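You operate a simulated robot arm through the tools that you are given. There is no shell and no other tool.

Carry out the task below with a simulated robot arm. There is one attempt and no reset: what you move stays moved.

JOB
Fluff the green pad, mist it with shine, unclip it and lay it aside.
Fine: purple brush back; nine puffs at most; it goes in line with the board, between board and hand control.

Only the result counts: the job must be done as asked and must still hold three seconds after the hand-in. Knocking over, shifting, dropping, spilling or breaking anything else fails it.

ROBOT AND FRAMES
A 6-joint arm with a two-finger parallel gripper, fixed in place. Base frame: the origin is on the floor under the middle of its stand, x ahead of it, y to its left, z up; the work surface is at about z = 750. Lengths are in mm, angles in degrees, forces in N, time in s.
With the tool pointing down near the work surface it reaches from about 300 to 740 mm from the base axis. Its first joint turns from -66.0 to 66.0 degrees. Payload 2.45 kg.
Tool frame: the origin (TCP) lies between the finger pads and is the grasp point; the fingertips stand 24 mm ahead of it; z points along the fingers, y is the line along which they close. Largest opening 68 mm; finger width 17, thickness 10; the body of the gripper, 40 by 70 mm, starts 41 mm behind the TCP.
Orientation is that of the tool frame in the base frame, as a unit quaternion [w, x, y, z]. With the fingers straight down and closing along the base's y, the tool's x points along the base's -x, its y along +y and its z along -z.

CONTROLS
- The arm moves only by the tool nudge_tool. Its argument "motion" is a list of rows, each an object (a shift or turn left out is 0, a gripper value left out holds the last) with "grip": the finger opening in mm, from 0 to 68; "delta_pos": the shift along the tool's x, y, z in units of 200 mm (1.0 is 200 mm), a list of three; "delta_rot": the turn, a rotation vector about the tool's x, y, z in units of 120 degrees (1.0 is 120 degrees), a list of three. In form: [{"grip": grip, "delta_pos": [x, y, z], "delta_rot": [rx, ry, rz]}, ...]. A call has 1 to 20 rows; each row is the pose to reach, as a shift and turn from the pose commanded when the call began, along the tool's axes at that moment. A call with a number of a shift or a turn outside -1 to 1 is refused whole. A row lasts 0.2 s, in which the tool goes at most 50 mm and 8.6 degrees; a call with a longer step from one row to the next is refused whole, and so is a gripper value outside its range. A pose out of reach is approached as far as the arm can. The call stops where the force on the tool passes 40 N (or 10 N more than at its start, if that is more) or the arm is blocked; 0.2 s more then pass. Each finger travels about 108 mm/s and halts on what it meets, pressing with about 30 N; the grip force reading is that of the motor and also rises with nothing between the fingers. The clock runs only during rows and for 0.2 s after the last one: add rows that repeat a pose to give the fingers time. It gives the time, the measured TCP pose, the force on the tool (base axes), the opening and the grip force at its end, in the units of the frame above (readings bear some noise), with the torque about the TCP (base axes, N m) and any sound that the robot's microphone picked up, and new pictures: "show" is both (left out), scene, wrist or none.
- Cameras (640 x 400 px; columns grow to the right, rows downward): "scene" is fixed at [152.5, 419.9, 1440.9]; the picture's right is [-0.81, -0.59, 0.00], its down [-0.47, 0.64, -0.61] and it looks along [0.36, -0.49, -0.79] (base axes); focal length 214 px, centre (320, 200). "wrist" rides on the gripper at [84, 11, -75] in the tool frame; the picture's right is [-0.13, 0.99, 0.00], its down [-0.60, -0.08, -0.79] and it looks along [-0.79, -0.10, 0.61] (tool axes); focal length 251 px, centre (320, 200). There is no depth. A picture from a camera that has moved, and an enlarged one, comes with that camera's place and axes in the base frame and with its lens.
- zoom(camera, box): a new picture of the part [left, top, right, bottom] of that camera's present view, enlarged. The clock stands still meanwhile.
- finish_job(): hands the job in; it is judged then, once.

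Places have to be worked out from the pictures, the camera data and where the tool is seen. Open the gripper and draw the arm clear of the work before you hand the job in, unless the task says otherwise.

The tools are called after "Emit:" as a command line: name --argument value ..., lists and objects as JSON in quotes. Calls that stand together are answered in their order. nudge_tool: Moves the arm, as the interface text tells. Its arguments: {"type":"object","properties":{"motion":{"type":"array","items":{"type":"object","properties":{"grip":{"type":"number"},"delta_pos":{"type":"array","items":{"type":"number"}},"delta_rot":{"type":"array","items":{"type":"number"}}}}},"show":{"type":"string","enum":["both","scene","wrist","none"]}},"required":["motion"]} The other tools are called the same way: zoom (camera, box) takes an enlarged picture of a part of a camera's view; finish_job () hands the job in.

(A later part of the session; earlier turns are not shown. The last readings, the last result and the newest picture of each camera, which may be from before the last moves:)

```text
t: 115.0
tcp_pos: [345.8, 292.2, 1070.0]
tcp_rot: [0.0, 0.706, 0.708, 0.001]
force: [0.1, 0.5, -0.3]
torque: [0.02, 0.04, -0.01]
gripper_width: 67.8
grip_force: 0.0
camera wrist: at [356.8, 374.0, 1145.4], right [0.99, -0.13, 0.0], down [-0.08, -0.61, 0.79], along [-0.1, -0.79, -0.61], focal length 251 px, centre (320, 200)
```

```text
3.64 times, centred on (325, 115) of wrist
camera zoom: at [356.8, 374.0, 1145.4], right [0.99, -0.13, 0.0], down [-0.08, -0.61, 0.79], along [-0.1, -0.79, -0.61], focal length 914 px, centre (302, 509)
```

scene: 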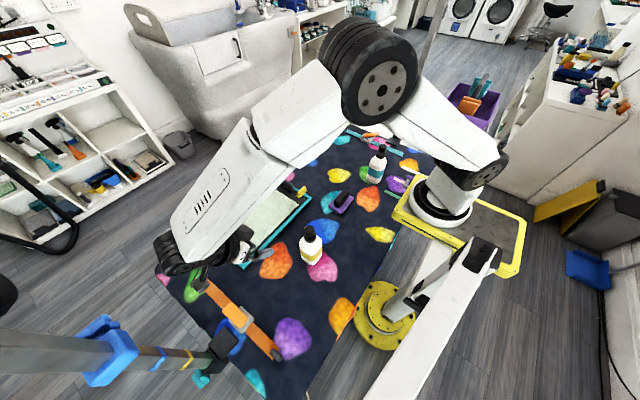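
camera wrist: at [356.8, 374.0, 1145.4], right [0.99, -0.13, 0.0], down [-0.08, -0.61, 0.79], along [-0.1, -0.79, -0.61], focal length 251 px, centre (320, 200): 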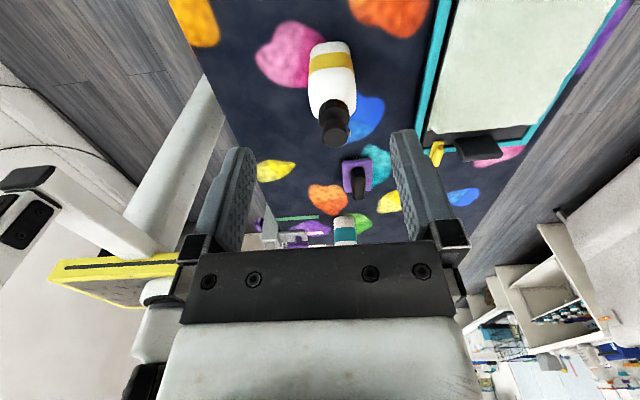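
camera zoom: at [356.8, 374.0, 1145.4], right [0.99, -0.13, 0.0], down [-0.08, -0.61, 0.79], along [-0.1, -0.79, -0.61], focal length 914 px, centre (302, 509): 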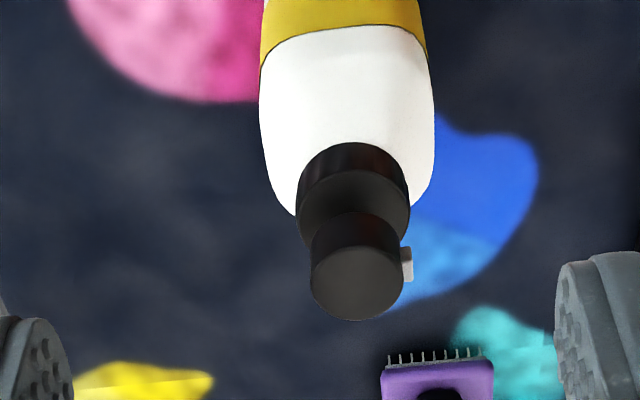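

The head centre is at about (350,200.5), and this bottle stands exactly on the pad's centre line. Before I spray I want better evidence of which bottle is shine, so I'll move the camera as close as I can to the far chart and try once more to read it.

Emit:
nudge_tool --motion '[{"delta_pos": [0, 0.1, -0.1]}, {"delta_pos": [-0.15, 0.25, -0.2]}, {"delta_pos": [-0.35, 0.4, -0.2]}, {"delta_pos": [-0.55, 0.55, -0.2]}, {"delta_pos": [-0.7, 0.7, -0.2]}, {"delta_pos": [-0.85, 0.85, -0.2]}, {"delta_pos": [-1.0, 1.0, -0.2]}]' --show "none"

Emit:
nudge_tool --motion '[{"delta_pos": [-0.2, 0.05, 0]}, {"delta_pos": [-0.4, 0.1, 0]}, {"delta_pos": [-0.6, 0.15, 0]}, {"delta_pos": [-0.8, 0.2, 0]}, {"delta_pos": [-1.0, 0.25, 0]}]' --show "none"

Emit:
nudge_tool --motion '[{"delta_pos": [-0.2, 0, 0]}, {"delta_pos": [-0.4, 0, 0], "delta_rot": [0, 0, -0.055]}, {"delta_pos": [-0.6, 0, 0], "delta_rot": [0, 0, -0.11]}, {"delta_pos": [-0.8, 0, 0], "delta_rot": [0, 0, -0.165]}, {"delta_pos": [-0.9, 0, 0], "delta_rot": [0, 0, -0.22]}]' --show "none"

Emit:
nudge_tool --motion '[{"delta_rot": [0, -0.065, 0]}, {"delta_rot": [0, -0.13, 0]}, {"delta_rot": [0, -0.195, 0]}, {"delta_rot": [0, -0.26, 0]}, {"delta_rot": [0, -0.325, 0]}, {"delta_rot": [0, -0.38, 0]}]' --show "both"

```text
t: 116.6
tcp_pos: [548.2, 91.1, 1112.6]
tcp_rot: [0.0, 0.706, 0.708, 0.002]
force: [0.2, -0.4, -0.9]
torque: [0.06, -0.01, -0.05]
gripper_width: 68.1
grip_force: 0.1
```

```text
t: 117.8
tcp_pos: [596.6, -110.2, 1112.5]
tcp_rot: [-0.001, 0.706, 0.708, 0.001]
force: [-0.6, -1.2, 1.0]
torque: [0.04, -0.01, 0.0]
gripper_width: 67.9
grip_force: 0.1
```

```text
t: 119.0
tcp_pos: [597.1, -289.1, 1112.8]
tcp_rot: [0.001, 0.526, 0.851, 0.0]
force: [-0.8, -0.6, 0.6]
torque: [0.02, 0.03, -0.05]
gripper_width: 68.2
grip_force: 0.2
```

```text
t: 120.4
tcp_pos: [597.9, -288.2, 1110.8]
tcp_rot: [0.33, 0.486, 0.784, -0.203]
force: [-0.1, 0.5, -1.4]
torque: [0.02, 0.02, 0.04]
gripper_width: 68.2
grip_force: 0.1
camera wrist: at [557.1, -184.7, 1102.7], right [0.93, 0.36, 0.09], down [-0.14, 0.09, 0.99], along [0.35, -0.93, 0.14], focal length 251 px, centre (320, 200)
```

scene: 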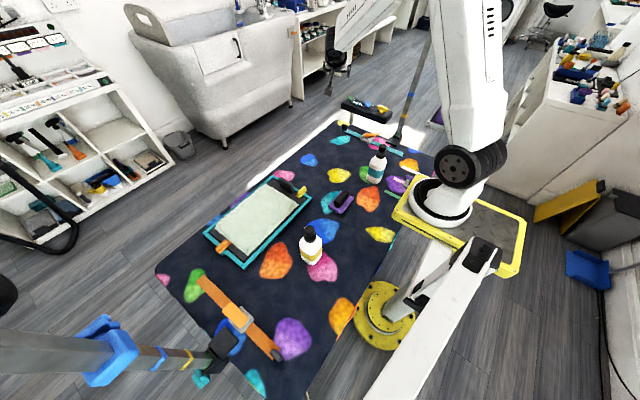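
wrist: 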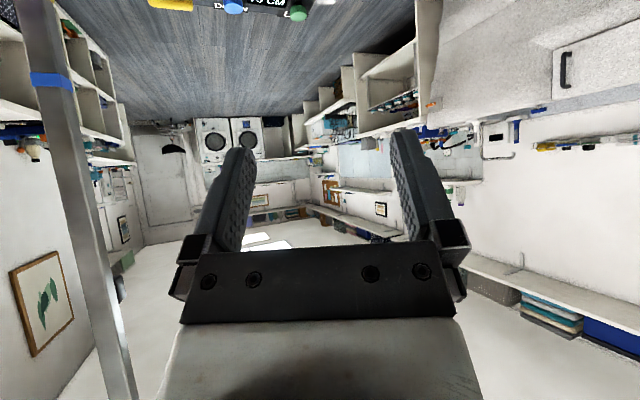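

Emit:
zoom --camera "wrist" --box '[290, 145, 330, 170]'

Emit:
zoom --camera "wrist" --box '[310, 120, 350, 145]'

Emit:
zoom --camera "wrist" --box '[525, 130, 640, 160]'

Emit:
zoom --camera "wrist" --box '[440, 175, 480, 215]'

```text
16.00 times, centred on (310, 158) of wrist
camera zoom: at [557.1, -184.7, 1102.7], right [0.93, 0.36, 0.09], down [-0.14, 0.09, 0.99], along [0.35, -0.93, 0.14], focal length 4023 px, centre (480, 880)
```

zoom: 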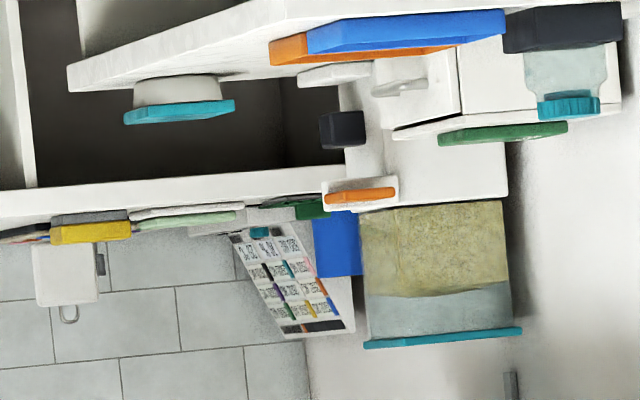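

```text
16.00 times, centred on (330, 132) of wrist
camera zoom: at [557.1, -184.7, 1102.7], right [0.93, 0.36, 0.09], down [-0.14, 0.09, 0.99], along [0.35, -0.93, 0.14], focal length 4023 px, centre (160, 1280)
```

zoom: 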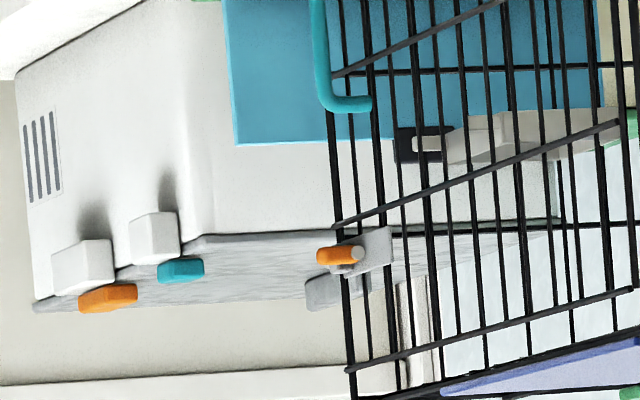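

```text
5.57 times, centred on (582, 145) of wrist
camera zoom: at [557.1, -184.7, 1102.7], right [0.93, 0.36, 0.09], down [-0.14, 0.09, 0.99], along [0.35, -0.93, 0.14], focal length 1399 px, centre (-1141, 506)
```

zoom: 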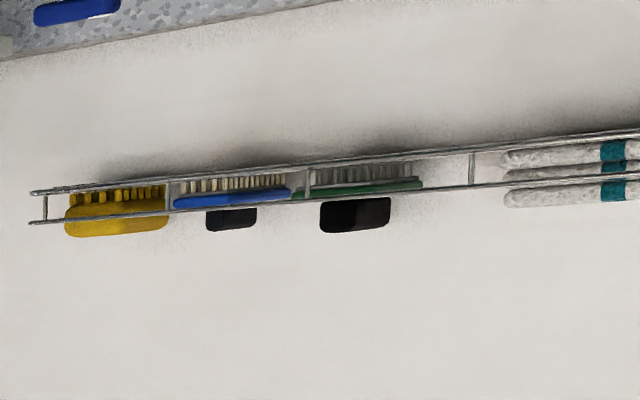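

```text
10.00 times, centred on (460, 195) of wrist
camera zoom: at [557.1, -184.7, 1102.7], right [0.93, 0.36, 0.09], down [-0.14, 0.09, 0.99], along [0.35, -0.93, 0.14], focal length 2514 px, centre (-1080, 250)
```

zoom: 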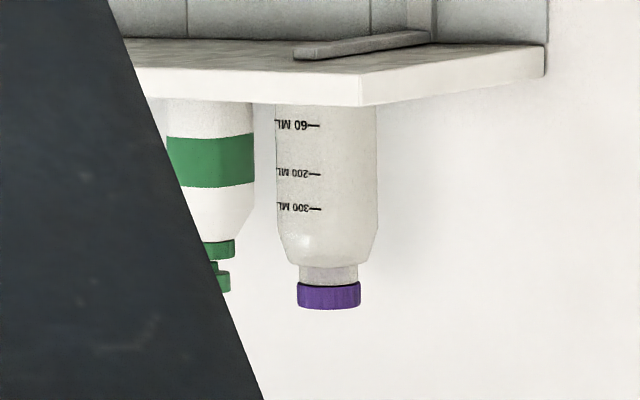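

The chart cells look like numbers, not product names, so there's no legend I can read. I'll go with the yellow-banded bottle: it is set on the pad's centre line with its nozzle aimed at the pad, and yellow is the natural colour for shine. I'll level the tool, turn to 0° and head back.

Emit:
nudge_tool --motion '[{"delta_rot": [0, 0.065, 0]}, {"delta_rot": [0, 0.13, 0]}, {"delta_rot": [0, 0.195, 0]}, {"delta_rot": [0, 0.26, 0]}, {"delta_rot": [0, 0.325, 0]}, {"delta_rot": [0, 0.38, 0]}]' --show "none"

Emit:
nudge_tool --motion '[{"delta_rot": [0, 0, -0.067]}, {"delta_rot": [0, 0, -0.134]}, {"delta_rot": [0, 0, -0.201]}, {"delta_rot": [0, 0, -0.268]}, {"delta_rot": [0, 0, -0.335]}, {"delta_rot": [0, 0, -0.402]}, {"delta_rot": [0, 0, -0.469]}, {"delta_rot": [0, 0, -0.529]}]' --show "none"

Emit:
nudge_tool --motion '[{"delta_pos": [0.05, 0.2, 0]}, {"delta_pos": [0.1, 0.4, 0]}, {"delta_pos": [0.15, 0.6, 0]}, {"delta_pos": [0.2, 0.8, 0]}, {"delta_pos": [0.25, 1.0, 0]}]' --show "none"

Emit:
nudge_tool --motion '[{"delta_pos": [0.12, 0.2, 0]}, {"delta_pos": [0.24, 0.4, 0]}, {"delta_pos": [0.36, 0.6, 0]}, {"delta_pos": [0.48, 0.8, 0]}, {"delta_pos": [0.6, 0.95, 0]}]' --show "both"

```text
t: 121.8
tcp_pos: [597.2, -289.6, 1109.8]
tcp_rot: [0.001, 0.526, 0.85, 0.002]
force: [-0.9, 0.3, -0.8]
torque: [-0.01, 0.02, 0.01]
gripper_width: 68.0
grip_force: 0.0
```

```text
t: 123.6
tcp_pos: [598.1, -289.4, 1111.4]
tcp_rot: [0.0, -0.001, 1.0, 0.001]
force: [-1.0, -0.7, -0.2]
torque: [0.05, 0.01, 0.01]
gripper_width: 67.8
grip_force: 0.0
```

```text
t: 124.8
tcp_pos: [547.7, -86.8, 1109.8]
tcp_rot: [0.001, 0.0, 1.0, 0.0]
force: [-0.1, 0.0, 0.0]
torque: [-0.01, 0.02, -0.01]
gripper_width: 68.3
grip_force: 0.2
```

```text
t: 126.0
tcp_pos: [428.0, 100.7, 1108.1]
tcp_rot: [0.002, 0.001, 1.0, 0.001]
force: [-0.4, -0.9, -0.6]
torque: [-0.01, -0.02, -0.01]
gripper_width: 67.9
grip_force: 0.0
camera wrist: at [342.0, 110.6, 1182.5], right [0.13, 0.99, 0.0], down [0.6, -0.08, 0.79], along [0.79, -0.1, -0.61], focal length 251 px, centre (320, 200)
```

scene: 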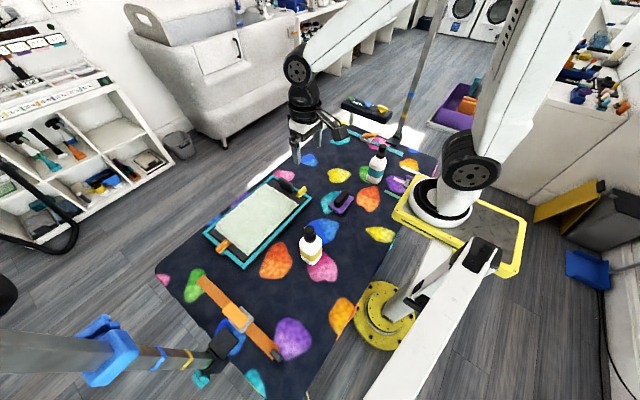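
wrist: 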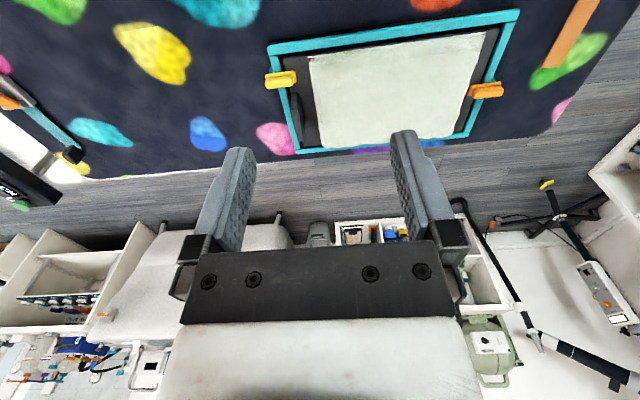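

Good view of the pad from above. I'll zoom in to record its unmisted look and get the clip geometry.

Emit:
zoom --camera "wrist" --box '[250, 0, 530, 165]'

Emit:
zoom --camera "wrist" --box '[255, 55, 335, 165]'

Emit:
zoom --camera "wrist" --box '[450, 60, 530, 140]'

```text
2.29 times, centred on (390, 82) of wrist
camera zoom: at [342.0, 110.6, 1182.5], right [0.13, 0.99, 0.0], down [0.6, -0.08, 0.79], along [0.79, -0.1, -0.61], focal length 575 px, centre (160, 469)
```

zoom: 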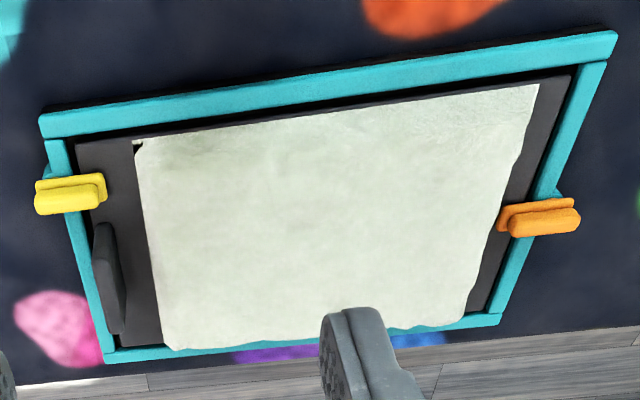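

```text
3.64 times, centred on (295, 110) of wrist
camera zoom: at [342.0, 110.6, 1182.5], right [0.13, 0.99, 0.0], down [0.6, -0.08, 0.79], along [0.79, -0.1, -0.61], focal length 914 px, centre (411, 527)
```

zoom: 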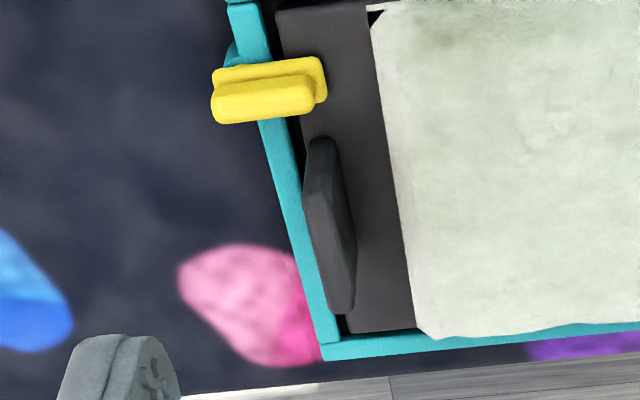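

```text
5.00 times, centred on (490, 100) of wrist
camera zoom: at [342.0, 110.6, 1182.5], right [0.13, 0.99, 0.0], down [0.6, -0.08, 0.79], along [0.79, -0.1, -0.61], focal length 1257 px, centre (-530, 700)
```

zoom: 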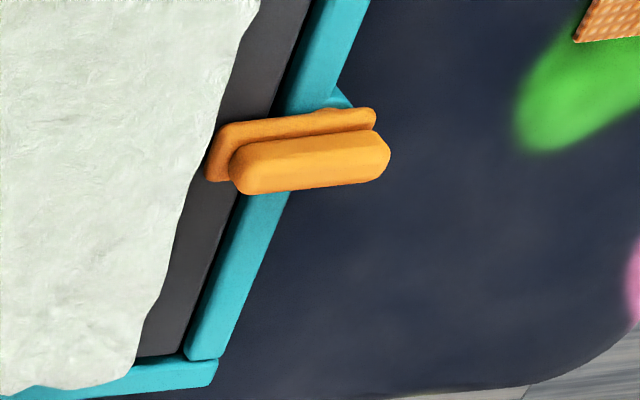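

The near -y corner still looks a little greener, so I'll check it closely in the scene camera.

Emit:
zoom --camera "scene" --box '[280, 190, 325, 225]'

Emit:
zoom --camera "wrist" --box '[305, 45, 375, 90]'

Emit:
zoom --camera "wrist" --box '[400, 25, 490, 80]'

```text
11.43 times, centred on (302, 208) of scene
camera zoom: at [152.5, 419.9, 1440.9], right [-0.81, -0.59, 0.0], down [-0.47, 0.64, -0.61], along [0.36, -0.49, -0.79], focal length 2451 px, centre (520, 114)
```

zoom: 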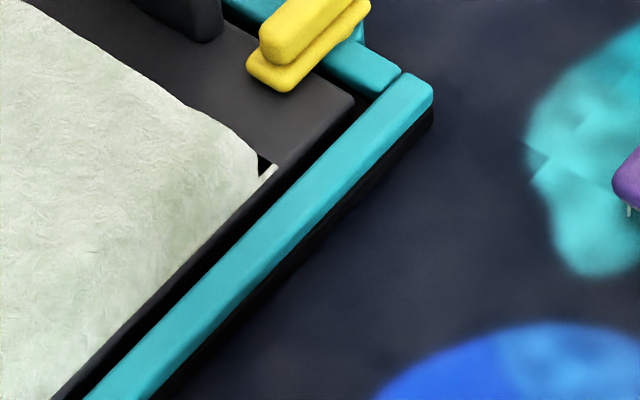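

```text
8.89 times, centred on (340, 68) of wrist
camera zoom: at [342.0, 110.6, 1182.5], right [0.13, 0.99, 0.0], down [0.6, -0.08, 0.79], along [0.79, -0.1, -0.61], focal length 2235 px, centre (142, 1378)
```

zoom: 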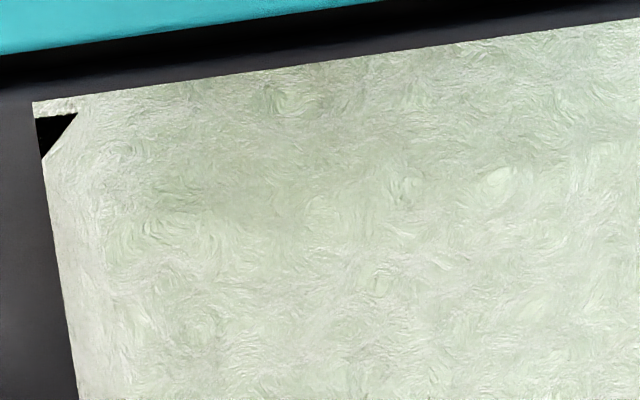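

```text
7.11 times, centred on (445, 52) of wrist
camera zoom: at [342.0, 110.6, 1182.5], right [0.13, 0.99, 0.0], down [0.6, -0.08, 0.79], along [0.79, -0.1, -0.61], focal length 1788 px, centre (-569, 1249)
```

zoom: 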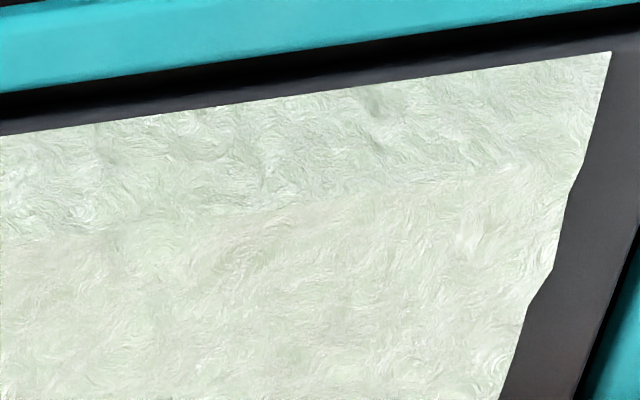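

The fluff there is good enough: slightly thinner but clearly raised. I'll close the fingers and move above the pump head at (350,200.5), stopping at z≈1000 to check the alignment.

Emit:
nudge_tool --motion '[{"grip": 0, "delta_pos": [0.1, 0.15, 0]}, {"grip": 0, "delta_pos": [0.2, 0.3, 0.1]}, {"grip": 0, "delta_pos": [0.3, 0.4, 0.25]}, {"grip": 0, "delta_pos": [0.39, 0.5, 0.4]}, {"grip": 0, "delta_pos": [0.39, 0.5, 0.54]}]' --show "both"

Emit:
zoom --camera "scene" --box '[280, 200, 350, 270]'

Emit:
zoom --camera "wrist" --box '[250, 60, 400, 200]'

```text
t: 127.2
tcp_pos: [347.8, 201.4, 1003.0]
tcp_rot: [0.001, 0.0, 1.0, 0.001]
force: [-0.6, -0.6, 0.5]
torque: [0.0, -0.01, 0.02]
gripper_width: 0.0
grip_force: 23.4
camera wrist: at [263.7, 210.4, 1077.0], right [0.13, 0.99, 0.0], down [0.6, -0.08, 0.79], along [0.79, -0.1, -0.61], focal length 251 px, centre (320, 200)
```

scene: 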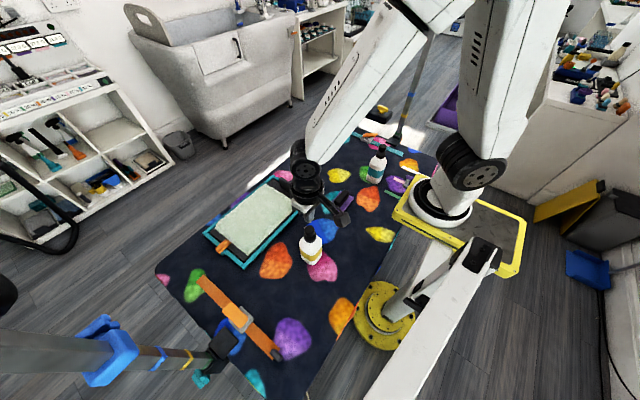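
wrist: 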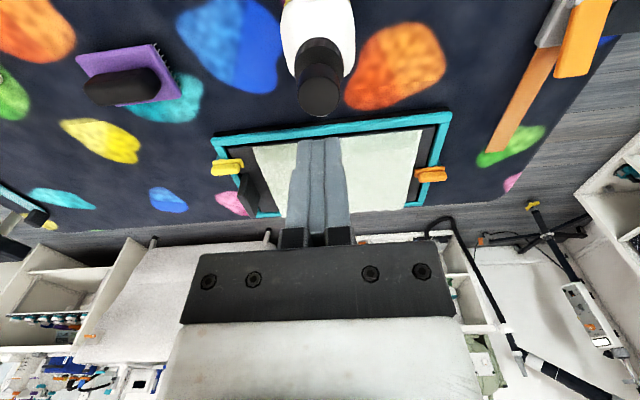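

```text
5.71 times, centred on (315, 235) of scene
camera zoom: at [152.5, 419.9, 1440.9], right [-0.81, -0.59, 0.0], down [-0.47, 0.64, -0.61], along [0.36, -0.49, -0.79], focal length 1226 px, centre (349, 0)
```

zoom: 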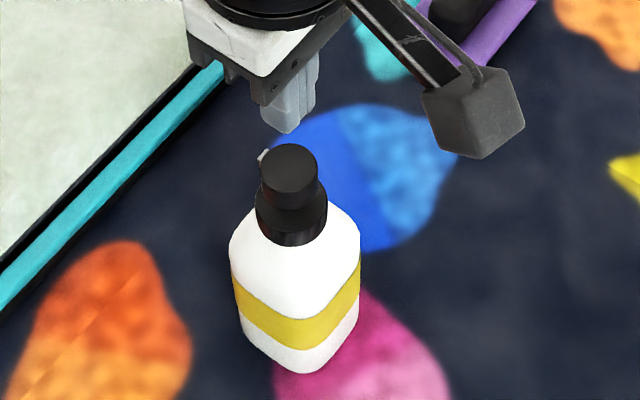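

```text
2.86 times, centred on (325, 130) of wrist
camera zoom: at [263.7, 210.4, 1077.0], right [0.13, 0.99, 0.0], down [0.6, -0.08, 0.79], along [0.79, -0.1, -0.61], focal length 718 px, centre (306, 400)
```

zoom: 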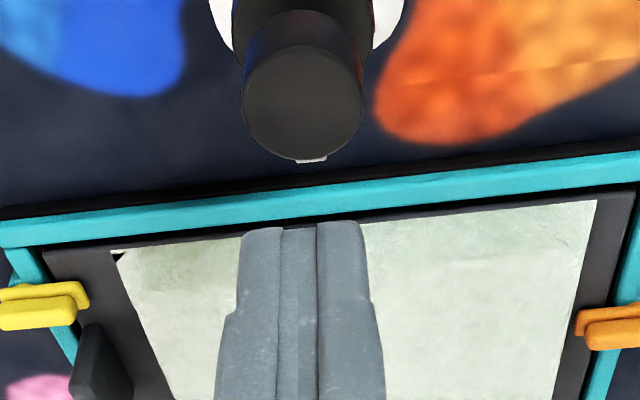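

The closed fingertips sit over the head, a couple of millimetres off, so I'll correct that. Then I'll descend to just above the head and approach slowly to feel for contact.

Emit:
nudge_tool --motion '[{"grip": 0, "delta_pos": [-0.007, -0.01, 0.1]}, {"grip": 0, "delta_pos": [-0.007, -0.01, 0.19]}, {"grip": 0, "delta_pos": [-0.007, -0.01, 0.2]}]' --show "none"

Emit:
zoom --camera "scene" --box '[295, 215, 330, 250]'

Emit:
zoom --camera "wrist" --box '[260, 80, 380, 190]'

```text
t: 128.0
tcp_pos: [351.1, 199.8, 964.6]
tcp_rot: [0.0, 0.001, 1.0, 0.001]
force: [0.5, -0.1, 0.2]
torque: [0.02, 0.01, -0.03]
gripper_width: 0.0
grip_force: 23.8
```

```text
11.43 times, centred on (312, 232) of scene
camera zoom: at [152.5, 419.9, 1440.9], right [-0.81, -0.59, 0.0], down [-0.47, 0.64, -0.61], along [0.36, -0.49, -0.79], focal length 2451 px, centre (406, -171)
```

zoom: 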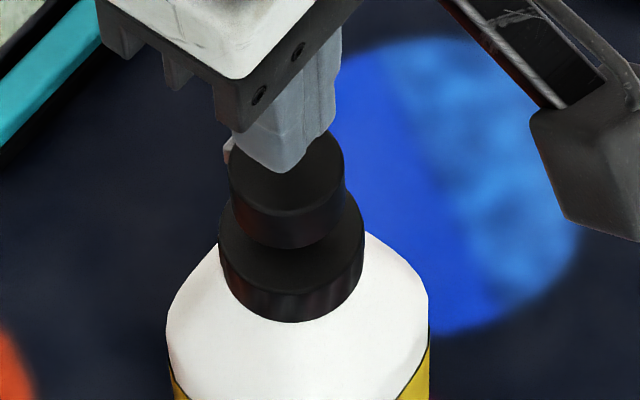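

```text
3.64 times, centred on (320, 135) of wrist
camera zoom: at [267.0, 208.8, 1038.0], right [0.13, 0.99, 0.0], down [0.6, -0.08, 0.79], along [0.79, -0.1, -0.61], focal length 914 px, centre (320, 436)
```

zoom: 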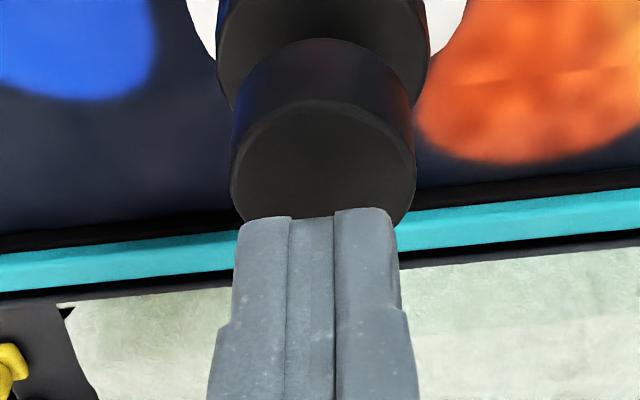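

Emit:
nudge_tool --motion '[{"grip": 0, "delta_pos": [0.008, 0, 0.02]}, {"grip": 0, "delta_pos": [0.008, 0, 0.03]}]' --show "none"

Emit:
nudge_tool --motion '[{"grip": 0, "delta_pos": [0, 0, 0.01]}]' --show "none"

```text
t: 128.6
tcp_pos: [350.0, 198.0, 957.3]
tcp_rot: [0.0, 0.0, 1.0, 0.001]
force: [0.2, -0.3, 0.3]
torque: [0.01, -0.01, 0.0]
gripper_width: 0.0
grip_force: 24.1
```

```text
t: 129.0
tcp_pos: [349.9, 199.1, 955.3]
tcp_rot: [0.002, 0.0, 1.0, 0.001]
force: [-0.9, 0.3, -0.6]
torque: [0.0, -0.01, 0.02]
gripper_width: 0.0
grip_force: 24.2
```

Emit:
nudge_tool --motion '[{"grip": 0, "delta_pos": [0, 0, 0.01]}]' --show "none"

Emit:
zoom --camera "scene" --box '[298, 218, 326, 246]'

```text
t: 129.4
tcp_pos: [351.3, 198.8, 953.3]
tcp_rot: [0.001, 0.0, 1.0, 0.001]
force: [-0.4, -0.2, -0.5]
torque: [0.04, 0.02, 0.03]
gripper_width: 0.0
grip_force: 24.0
```

```text
14.29 times, centred on (312, 232) of scene
camera zoom: at [152.5, 419.9, 1440.9], right [-0.81, -0.59, 0.0], down [-0.47, 0.64, -0.61], along [0.36, -0.49, -0.79], focal length 3064 px, centre (434, -257)
```

zoom: 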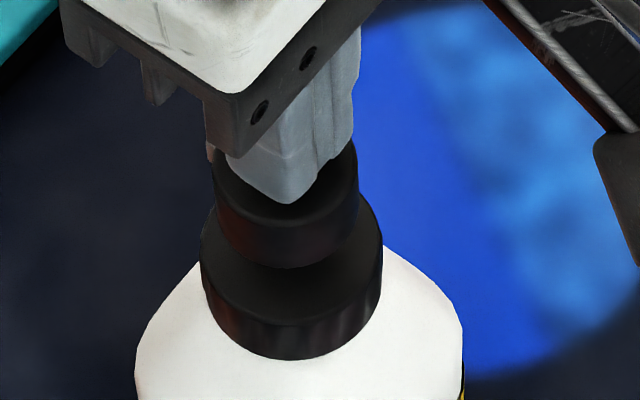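

The fingertip is almost touching. I'll make one press: down 10 mm in 2 mm steps, then back up, and listen for a puff.

Emit:
nudge_tool --motion '[{"grip": 0, "delta_pos": [0, 0, 0.01]}, {"grip": 0, "delta_pos": [0, 0, 0.02]}, {"grip": 0, "delta_pos": [0, 0, 0.03]}, {"grip": 0, "delta_pos": [0, 0, 0.04]}, {"grip": 0, "delta_pos": [0, 0, 0.05]}]' --show "scene"

Emit:
zoom --camera "scene" --box '[200, 160, 340, 270]'

```text
t: 130.6
tcp_pos: [350.2, 199.6, 943.4]
tcp_rot: [0.001, 0.0, 1.0, 0.001]
force: [0.5, -0.2, 4.4]
torque: [0.0, -0.01, 0.05]
gripper_width: 0.0
grip_force: 23.7
heard: click
```

scene: 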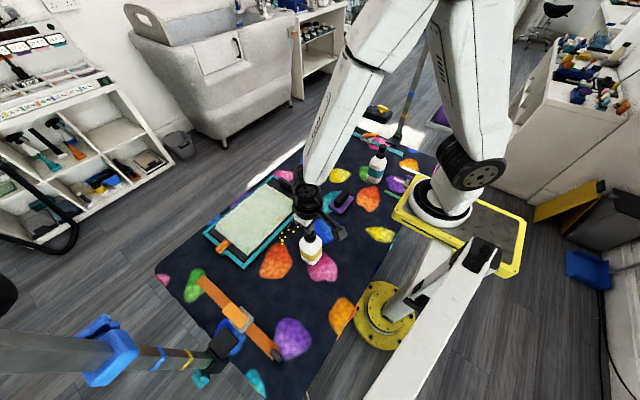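

```text
3.64 times, centred on (270, 215) of scene
camera zoom: at [152.5, 419.9, 1440.9], right [-0.81, -0.59, 0.0], down [-0.47, 0.64, -0.61], along [0.36, -0.49, -0.79], focal length 780 px, centre (502, 146)
```

zoom: 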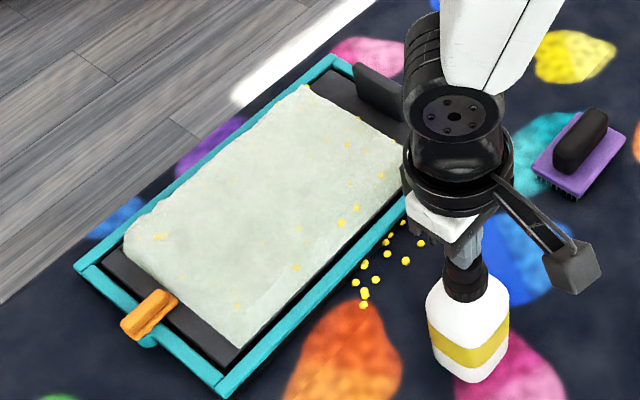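

I heard a click and saw yellow droplets fan out over the pad, so pressing in place reaches it. I'll release the pump and look closely at what landed.

Emit:
nudge_tool --motion '[{"grip": 0, "delta_pos": [0, 0, -0.02]}, {"grip": 0, "delta_pos": [0, 0, -0.04]}, {"grip": 0, "delta_pos": [0, 0, -0.06]}]' --show "scene"

Emit:
zoom --camera "scene" --box '[205, 165, 320, 265]'

Emit:
zoom --camera "wrist" --box '[200, 100, 460, 260]'

```text
t: 131.4
tcp_pos: [349.4, 197.1, 954.9]
tcp_rot: [0.002, 0.0, 1.0, 0.001]
force: [-0.5, -0.2, 0.0]
torque: [-0.01, -0.02, 0.04]
gripper_width: 0.1
grip_force: 23.5
```

scene: 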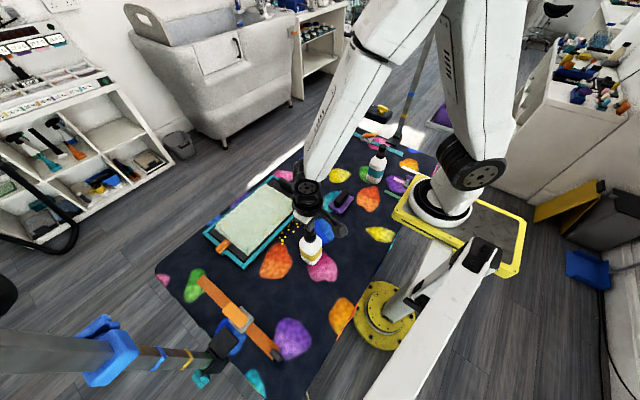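

```text
4.00 times, centred on (262, 215) of scene
camera zoom: at [152.5, 419.9, 1440.9], right [-0.81, -0.59, 0.0], down [-0.47, 0.64, -0.61], along [0.36, -0.49, -0.79], focal length 858 px, centre (550, 140)
```

zoom: 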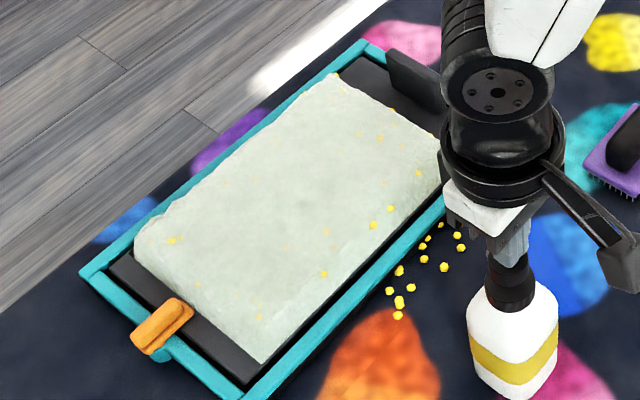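

```text
2.46 times, centred on (330, 180) of wrist
camera zoom: at [265.0, 208.5, 1029.8], right [0.13, 0.99, 0.0], down [0.6, -0.08, 0.79], along [0.79, -0.1, -0.61], focal length 619 px, centre (295, 249)
```

zoom: 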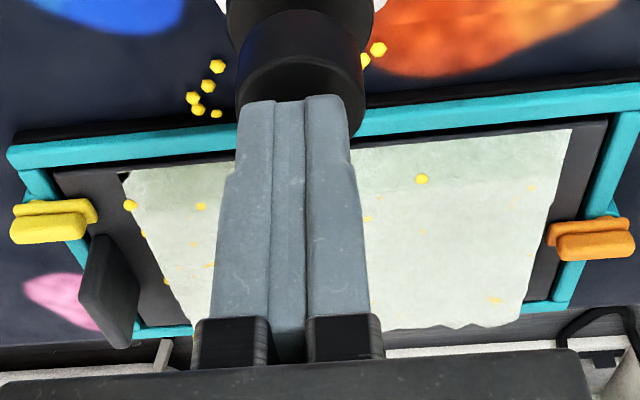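

About half of that puff landed short of the board and half reached the pad. I'll check the specks on the pad up close before deciding whether to move the bottle nearer.

Emit:
zoom --camera "scene" --box '[280, 190, 315, 215]'

Emit:
zoom --camera "scene" --box '[235, 195, 300, 250]'

Emit:
zoom --camera "scene" --box '[285, 210, 330, 255]'

```text
16.00 times, centred on (298, 202) of scene
camera zoom: at [152.5, 419.9, 1440.9], right [-0.81, -0.59, 0.0], down [-0.47, 0.64, -0.61], along [0.36, -0.49, -0.79], focal length 3432 px, centre (680, 160)
```

zoom: 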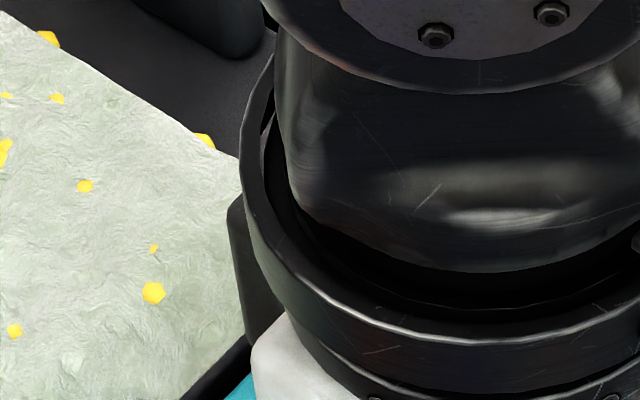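

```text
7.27 times, centred on (268, 222) of scene
camera zoom: at [152.5, 419.9, 1440.9], right [-0.81, -0.59, 0.0], down [-0.47, 0.64, -0.61], along [0.36, -0.49, -0.79], focal length 1560 px, centre (702, 36)
```

zoom: 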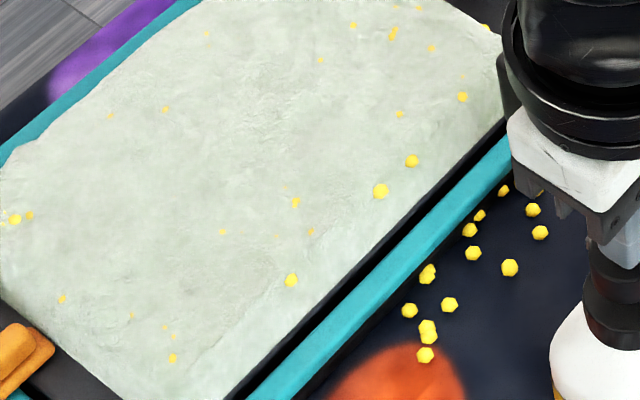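

```text
8.89 times, centred on (308, 232) of scene
camera zoom: at [152.5, 419.9, 1440.9], right [-0.81, -0.59, 0.0], down [-0.47, 0.64, -0.61], along [0.36, -0.49, -0.79], focal length 1906 px, centre (431, -89)
```

zoom: 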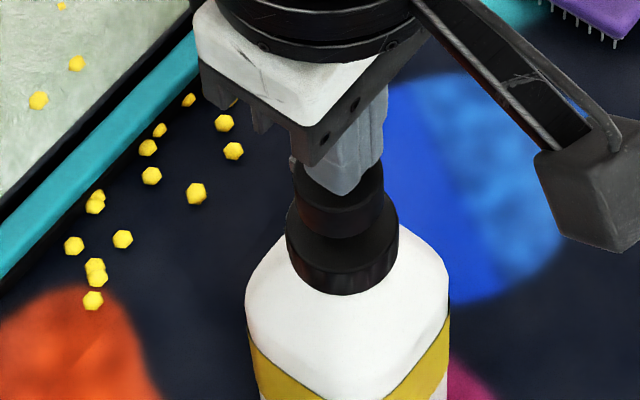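

Most of the spray landed on the pad across x 460–660, with the rest falling just short, so moving the bottle about 35 mm closer centres it. I'll rise, open the fingers and straddle the collar, which is about 36 mm wide at z 881–898.

Emit:
nudge_tool --motion '[{"grip": 0, "delta_pos": [0, 0, -0.1]}, {"grip": 68, "delta_pos": [0, 0, -0.12]}, {"grip": 68, "delta_pos": [0, 0.005, -0.12]}, {"grip": 68, "delta_pos": [0, 0.005, -0.12]}]' --show "wrist"

Emit:
zoom --camera "wrist" --box '[200, 60, 440, 240]'

Emit:
zoom --camera "scene" --box '[285, 210, 330, 255]'

```text
t: 132.4
tcp_pos: [350.2, 200.0, 979.1]
tcp_rot: [0.002, 0.0, 1.0, 0.001]
force: [0.1, 0.4, 0.3]
torque: [-0.04, 0.0, -0.01]
gripper_width: 67.8
grip_force: 0.1
camera wrist: at [265.4, 209.5, 1053.7], right [0.13, 0.99, 0.0], down [0.6, -0.08, 0.79], along [0.79, -0.1, -0.61], focal length 251 px, centre (320, 200)
```

wrist: 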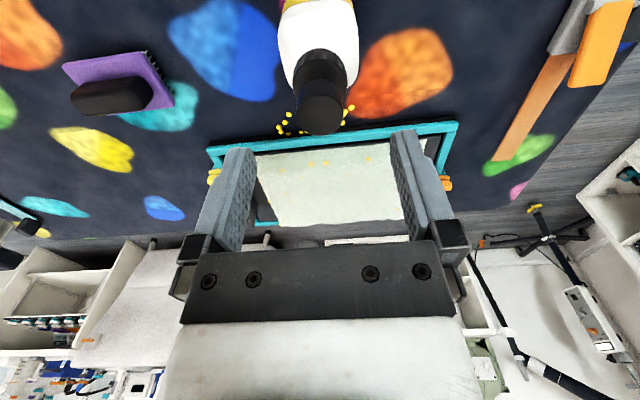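

```text
2.22 times, centred on (320, 150) of wrist
camera zoom: at [265.4, 209.5, 1053.7], right [0.13, 0.99, 0.0], down [0.6, -0.08, 0.79], along [0.79, -0.1, -0.61], focal length 559 px, centre (320, 311)
```

zoom: 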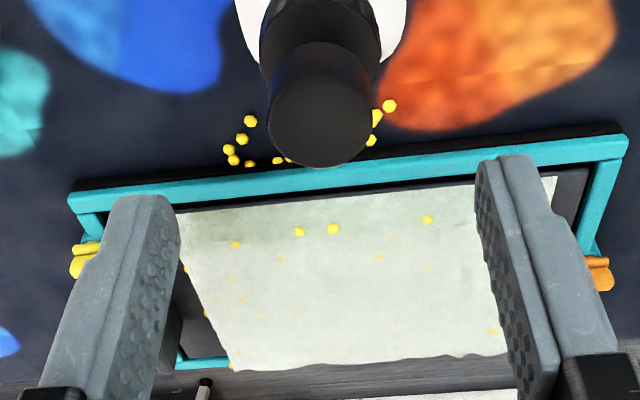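

```text
8.89 times, centred on (308, 232) of scene
camera zoom: at [152.5, 419.9, 1440.9], right [-0.81, -0.59, 0.0], down [-0.47, 0.64, -0.61], along [0.36, -0.49, -0.79], focal length 1906 px, centre (431, -89)
```

zoom: 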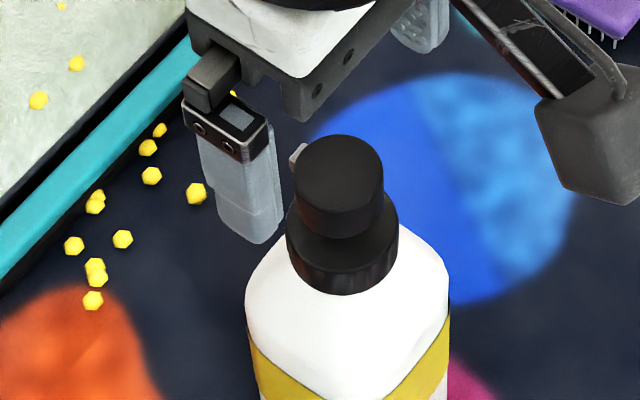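

The bottle hasn't moved. I'll lower to TCP z≈904 with the open fingers straddling the head, then check before closing.

Emit:
nudge_tool --motion '[{"grip": 68, "delta_pos": [0, 0, 0.12]}, {"grip": 68, "delta_pos": [0, 0, 0.24]}, {"grip": 68, "delta_pos": [0, 0, 0.33]}, {"grip": 68, "delta_pos": [0, 0, 0.375]}]' --show "wrist"

Emit:
zoom --camera "scene" --box '[285, 210, 330, 255]'

```text
t: 133.4
tcp_pos: [349.4, 200.2, 905.3]
tcp_rot: [0.001, 0.0, 1.0, 0.001]
force: [0.3, -0.5, -0.9]
torque: [0.02, -0.02, -0.02]
gripper_width: 67.8
grip_force: 0.1
camera wrist: at [265.1, 209.5, 978.5], right [0.13, 0.99, 0.0], down [0.6, -0.08, 0.79], along [0.79, -0.1, -0.61], focal length 251 px, centre (320, 200)
```

wrist: 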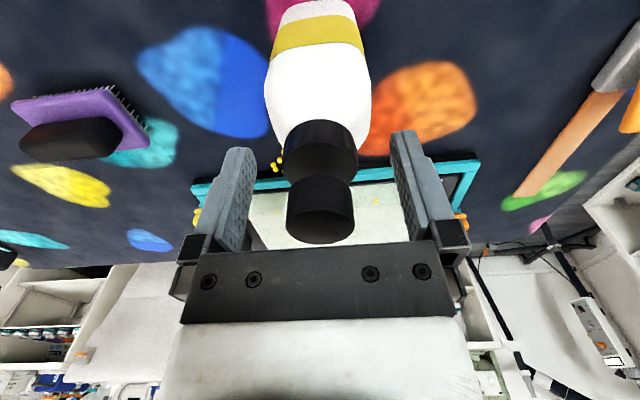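

```text
8.89 times, centred on (308, 232) of scene
camera zoom: at [152.5, 419.9, 1440.9], right [-0.81, -0.59, 0.0], down [-0.47, 0.64, -0.61], along [0.36, -0.49, -0.79], focal length 1906 px, centre (431, -89)
```

zoom: 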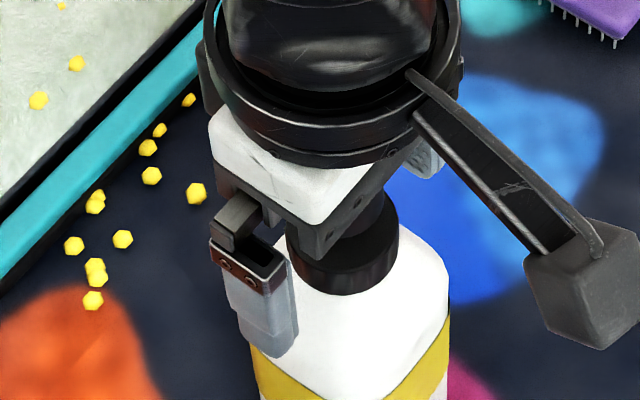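

The collar is centred between the pads and the tips are at its lower edge. I'll close on it.

Emit:
nudge_tool --motion '[{"grip": 50}, {"grip": 40}, {"grip": 30}, {"grip": 25}, {"grip": 25}]' --show "wrist"

Emit:
zoom --camera "scene" --box '[285, 210, 330, 260]'

```text
t: 134.6
tcp_pos: [349.9, 200.1, 904.9]
tcp_rot: [0.001, 0.0, 1.0, 0.001]
force: [0.4, 0.0, 0.3]
torque: [0.0, 0.03, 0.02]
gripper_width: 33.7
grip_force: 30.1
camera wrist: at [265.0, 209.4, 978.8], right [0.13, 0.99, 0.0], down [0.6, -0.08, 0.79], along [0.79, -0.1, -0.61], focal length 251 px, centre (320, 200)
```

wrist: 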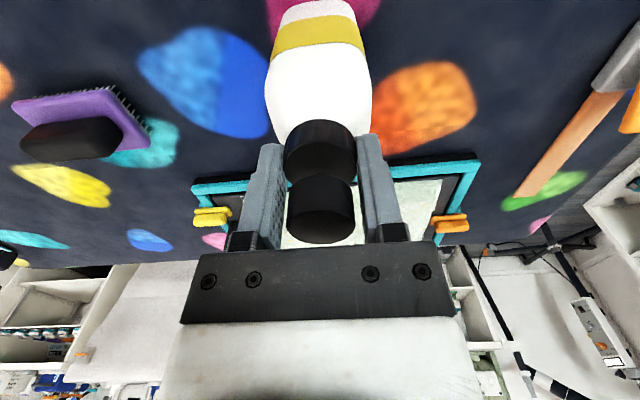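

```text
8.00 times, centred on (308, 235) of scene
camera zoom: at [152.6, 419.9, 1440.9], right [-0.81, -0.59, 0.0], down [-0.47, 0.64, -0.61], along [0.36, -0.49, -0.79], focal length 1716 px, centre (420, -80)
```

zoom: 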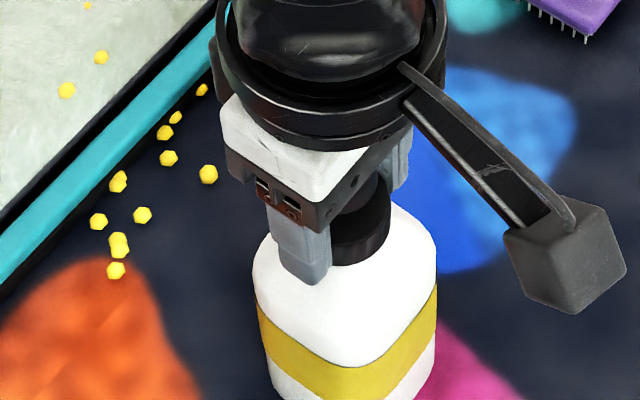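

Gripped at 33.7 mm. I'll lift 15 mm, move +35 mm in x and 4 mm in y, then lower back to the table.

Emit:
nudge_tool --motion '[{"delta_pos": [0, 0, -0.025]}, {"delta_pos": [0, 0, -0.05]}, {"delta_pos": [0, 0, -0.075]}]' --show "none"

Emit:
zoom --camera "scene" --box '[285, 210, 335, 270]'

```text
t: 135.4
tcp_pos: [350.1, 200.1, 920.4]
tcp_rot: [0.001, 0.0, 1.0, 0.0]
force: [-0.2, 0.3, -2.3]
torque: [0.0, 0.02, 0.0]
gripper_width: 33.6
grip_force: 30.1
```

```text
6.67 times, centred on (310, 240) of scene
camera zoom: at [152.6, 419.9, 1440.9], right [-0.81, -0.59, 0.0], down [-0.47, 0.64, -0.61], along [0.36, -0.49, -0.79], focal length 1430 px, centre (387, -67)
```

zoom: 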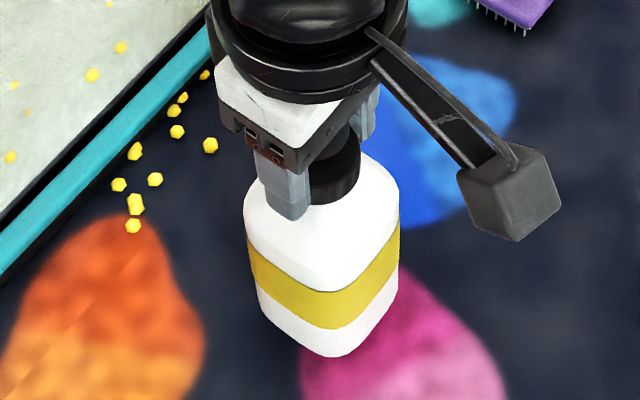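

Lifted cleanly, about 2.3 N. I'll place it first at about (385,178), and later around y 232, so the puffs spread evenly over the pad's length.

Emit:
nudge_tool --motion '[{"delta_pos": [-0.06, -0.04, 0]}, {"delta_pos": [-0.12, -0.08, 0]}, {"delta_pos": [-0.175, -0.11, 0]}, {"delta_pos": [-0.175, -0.11, 0.04]}, {"delta_pos": [-0.175, -0.11, 0.06]}, {"delta_pos": [-0.175, -0.11, 0.068]}]' --show "none"

Emit:
nudge_tool --motion '[{"delta_pos": [0, 0, 0.004]}, {"delta_pos": [0, 0, 0.008]}]' --show "none"

Emit:
zoom --camera "scene" --box '[285, 205, 335, 260]'

```text
t: 136.8
tcp_pos: [385.7, 178.0, 905.1]
tcp_rot: [0.001, 0.0, 1.0, 0.001]
force: [-0.1, 0.4, -1.7]
torque: [0.01, -0.02, -0.01]
gripper_width: 33.7
grip_force: 30.1
```

```text
t: 137.4
tcp_pos: [386.1, 179.2, 904.3]
tcp_rot: [0.001, 0.0, 1.0, 0.0]
force: [-1.8, 0.1, 6.1]
torque: [-0.02, 0.28, -0.01]
gripper_width: 33.7
grip_force: 29.9
```

```text
7.27 times, centred on (310, 232) of scene
camera zoom: at [152.4, 419.9, 1440.9], right [-0.81, -0.59, 0.0], down [-0.47, 0.64, -0.61], along [0.36, -0.49, -0.79], focal length 1560 px, centre (393, -36)
```

zoom: 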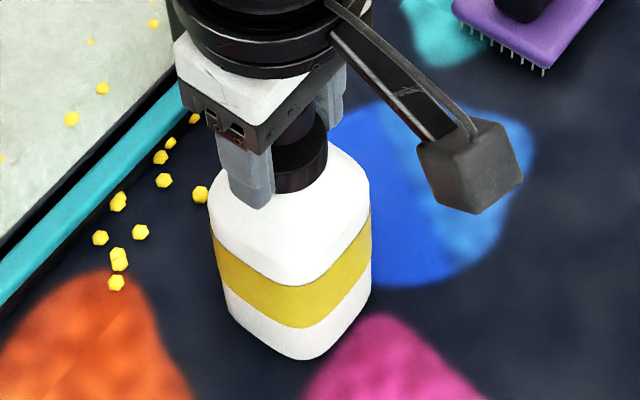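

The bottle is on the table, with a slight push. I'll ease off by half a millimetre, open, rise clear and close the fingers for pressing.

Emit:
nudge_tool --motion '[{"delta_pos": [0, 0, -0.004]}, {"grip": 68, "delta_pos": [0, 0, -0.004]}, {"grip": 68, "delta_pos": [0, 0, -0.004]}, {"grip": 68, "delta_pos": [0, 0, -0.004]}, {"grip": 68, "delta_pos": [0, 0, -0.12]}, {"grip": 68, "delta_pos": [0, 0, -0.25]}, {"grip": 68, "delta_pos": [0, 0, -0.37]}, {"grip": 0, "delta_pos": [0, 0, -0.37]}, {"grip": 0, "delta_pos": [0, 0, -0.37]}, {"grip": 0, "delta_pos": [0, 0, -0.37]}]' --show "wrist"

Emit:
zoom --camera "scene" --box '[285, 205, 335, 260]'

Emit:
zoom --camera "wrist" --box '[250, 60, 400, 200]'

```text
t: 139.6
tcp_pos: [383.7, 180.7, 978.4]
tcp_rot: [0.001, 0.0, 1.0, 0.001]
force: [0.5, 0.3, 0.2]
torque: [0.0, 0.02, 0.01]
gripper_width: 0.1
grip_force: 24.0
camera wrist: at [299.3, 189.6, 1052.6], right [0.13, 0.99, 0.0], down [0.6, -0.08, 0.79], along [0.79, -0.1, -0.61], focal length 251 px, centre (320, 200)
```

wrist: 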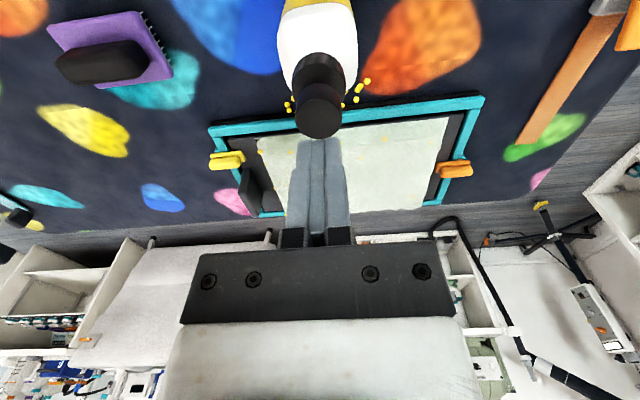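

```text
7.27 times, centred on (310, 232) of scene
camera zoom: at [152.5, 419.9, 1440.9], right [-0.81, -0.59, 0.0], down [-0.47, 0.64, -0.61], along [0.36, -0.49, -0.79], focal length 1560 px, centre (393, -36)
```

zoom: 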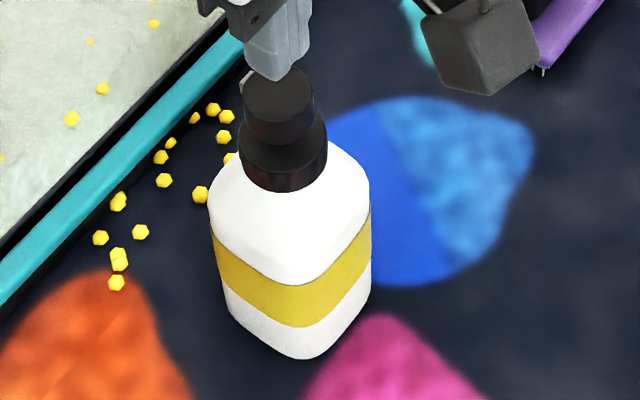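

```text
2.86 times, centred on (325, 130) of wrist
camera zoom: at [299.3, 189.6, 1052.6], right [0.13, 0.99, 0.0], down [0.6, -0.08, 0.79], along [0.79, -0.1, -0.61], focal length 718 px, centre (306, 400)
```

zoom: 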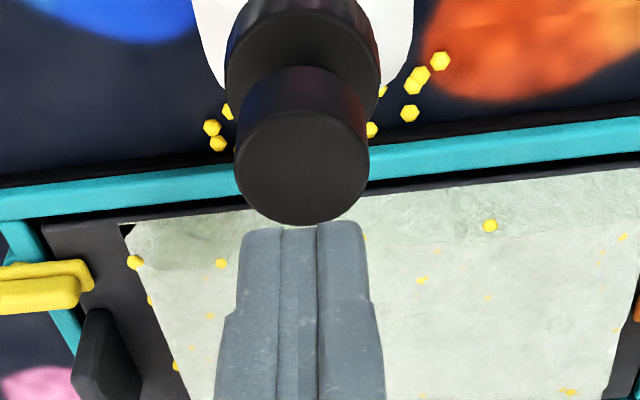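

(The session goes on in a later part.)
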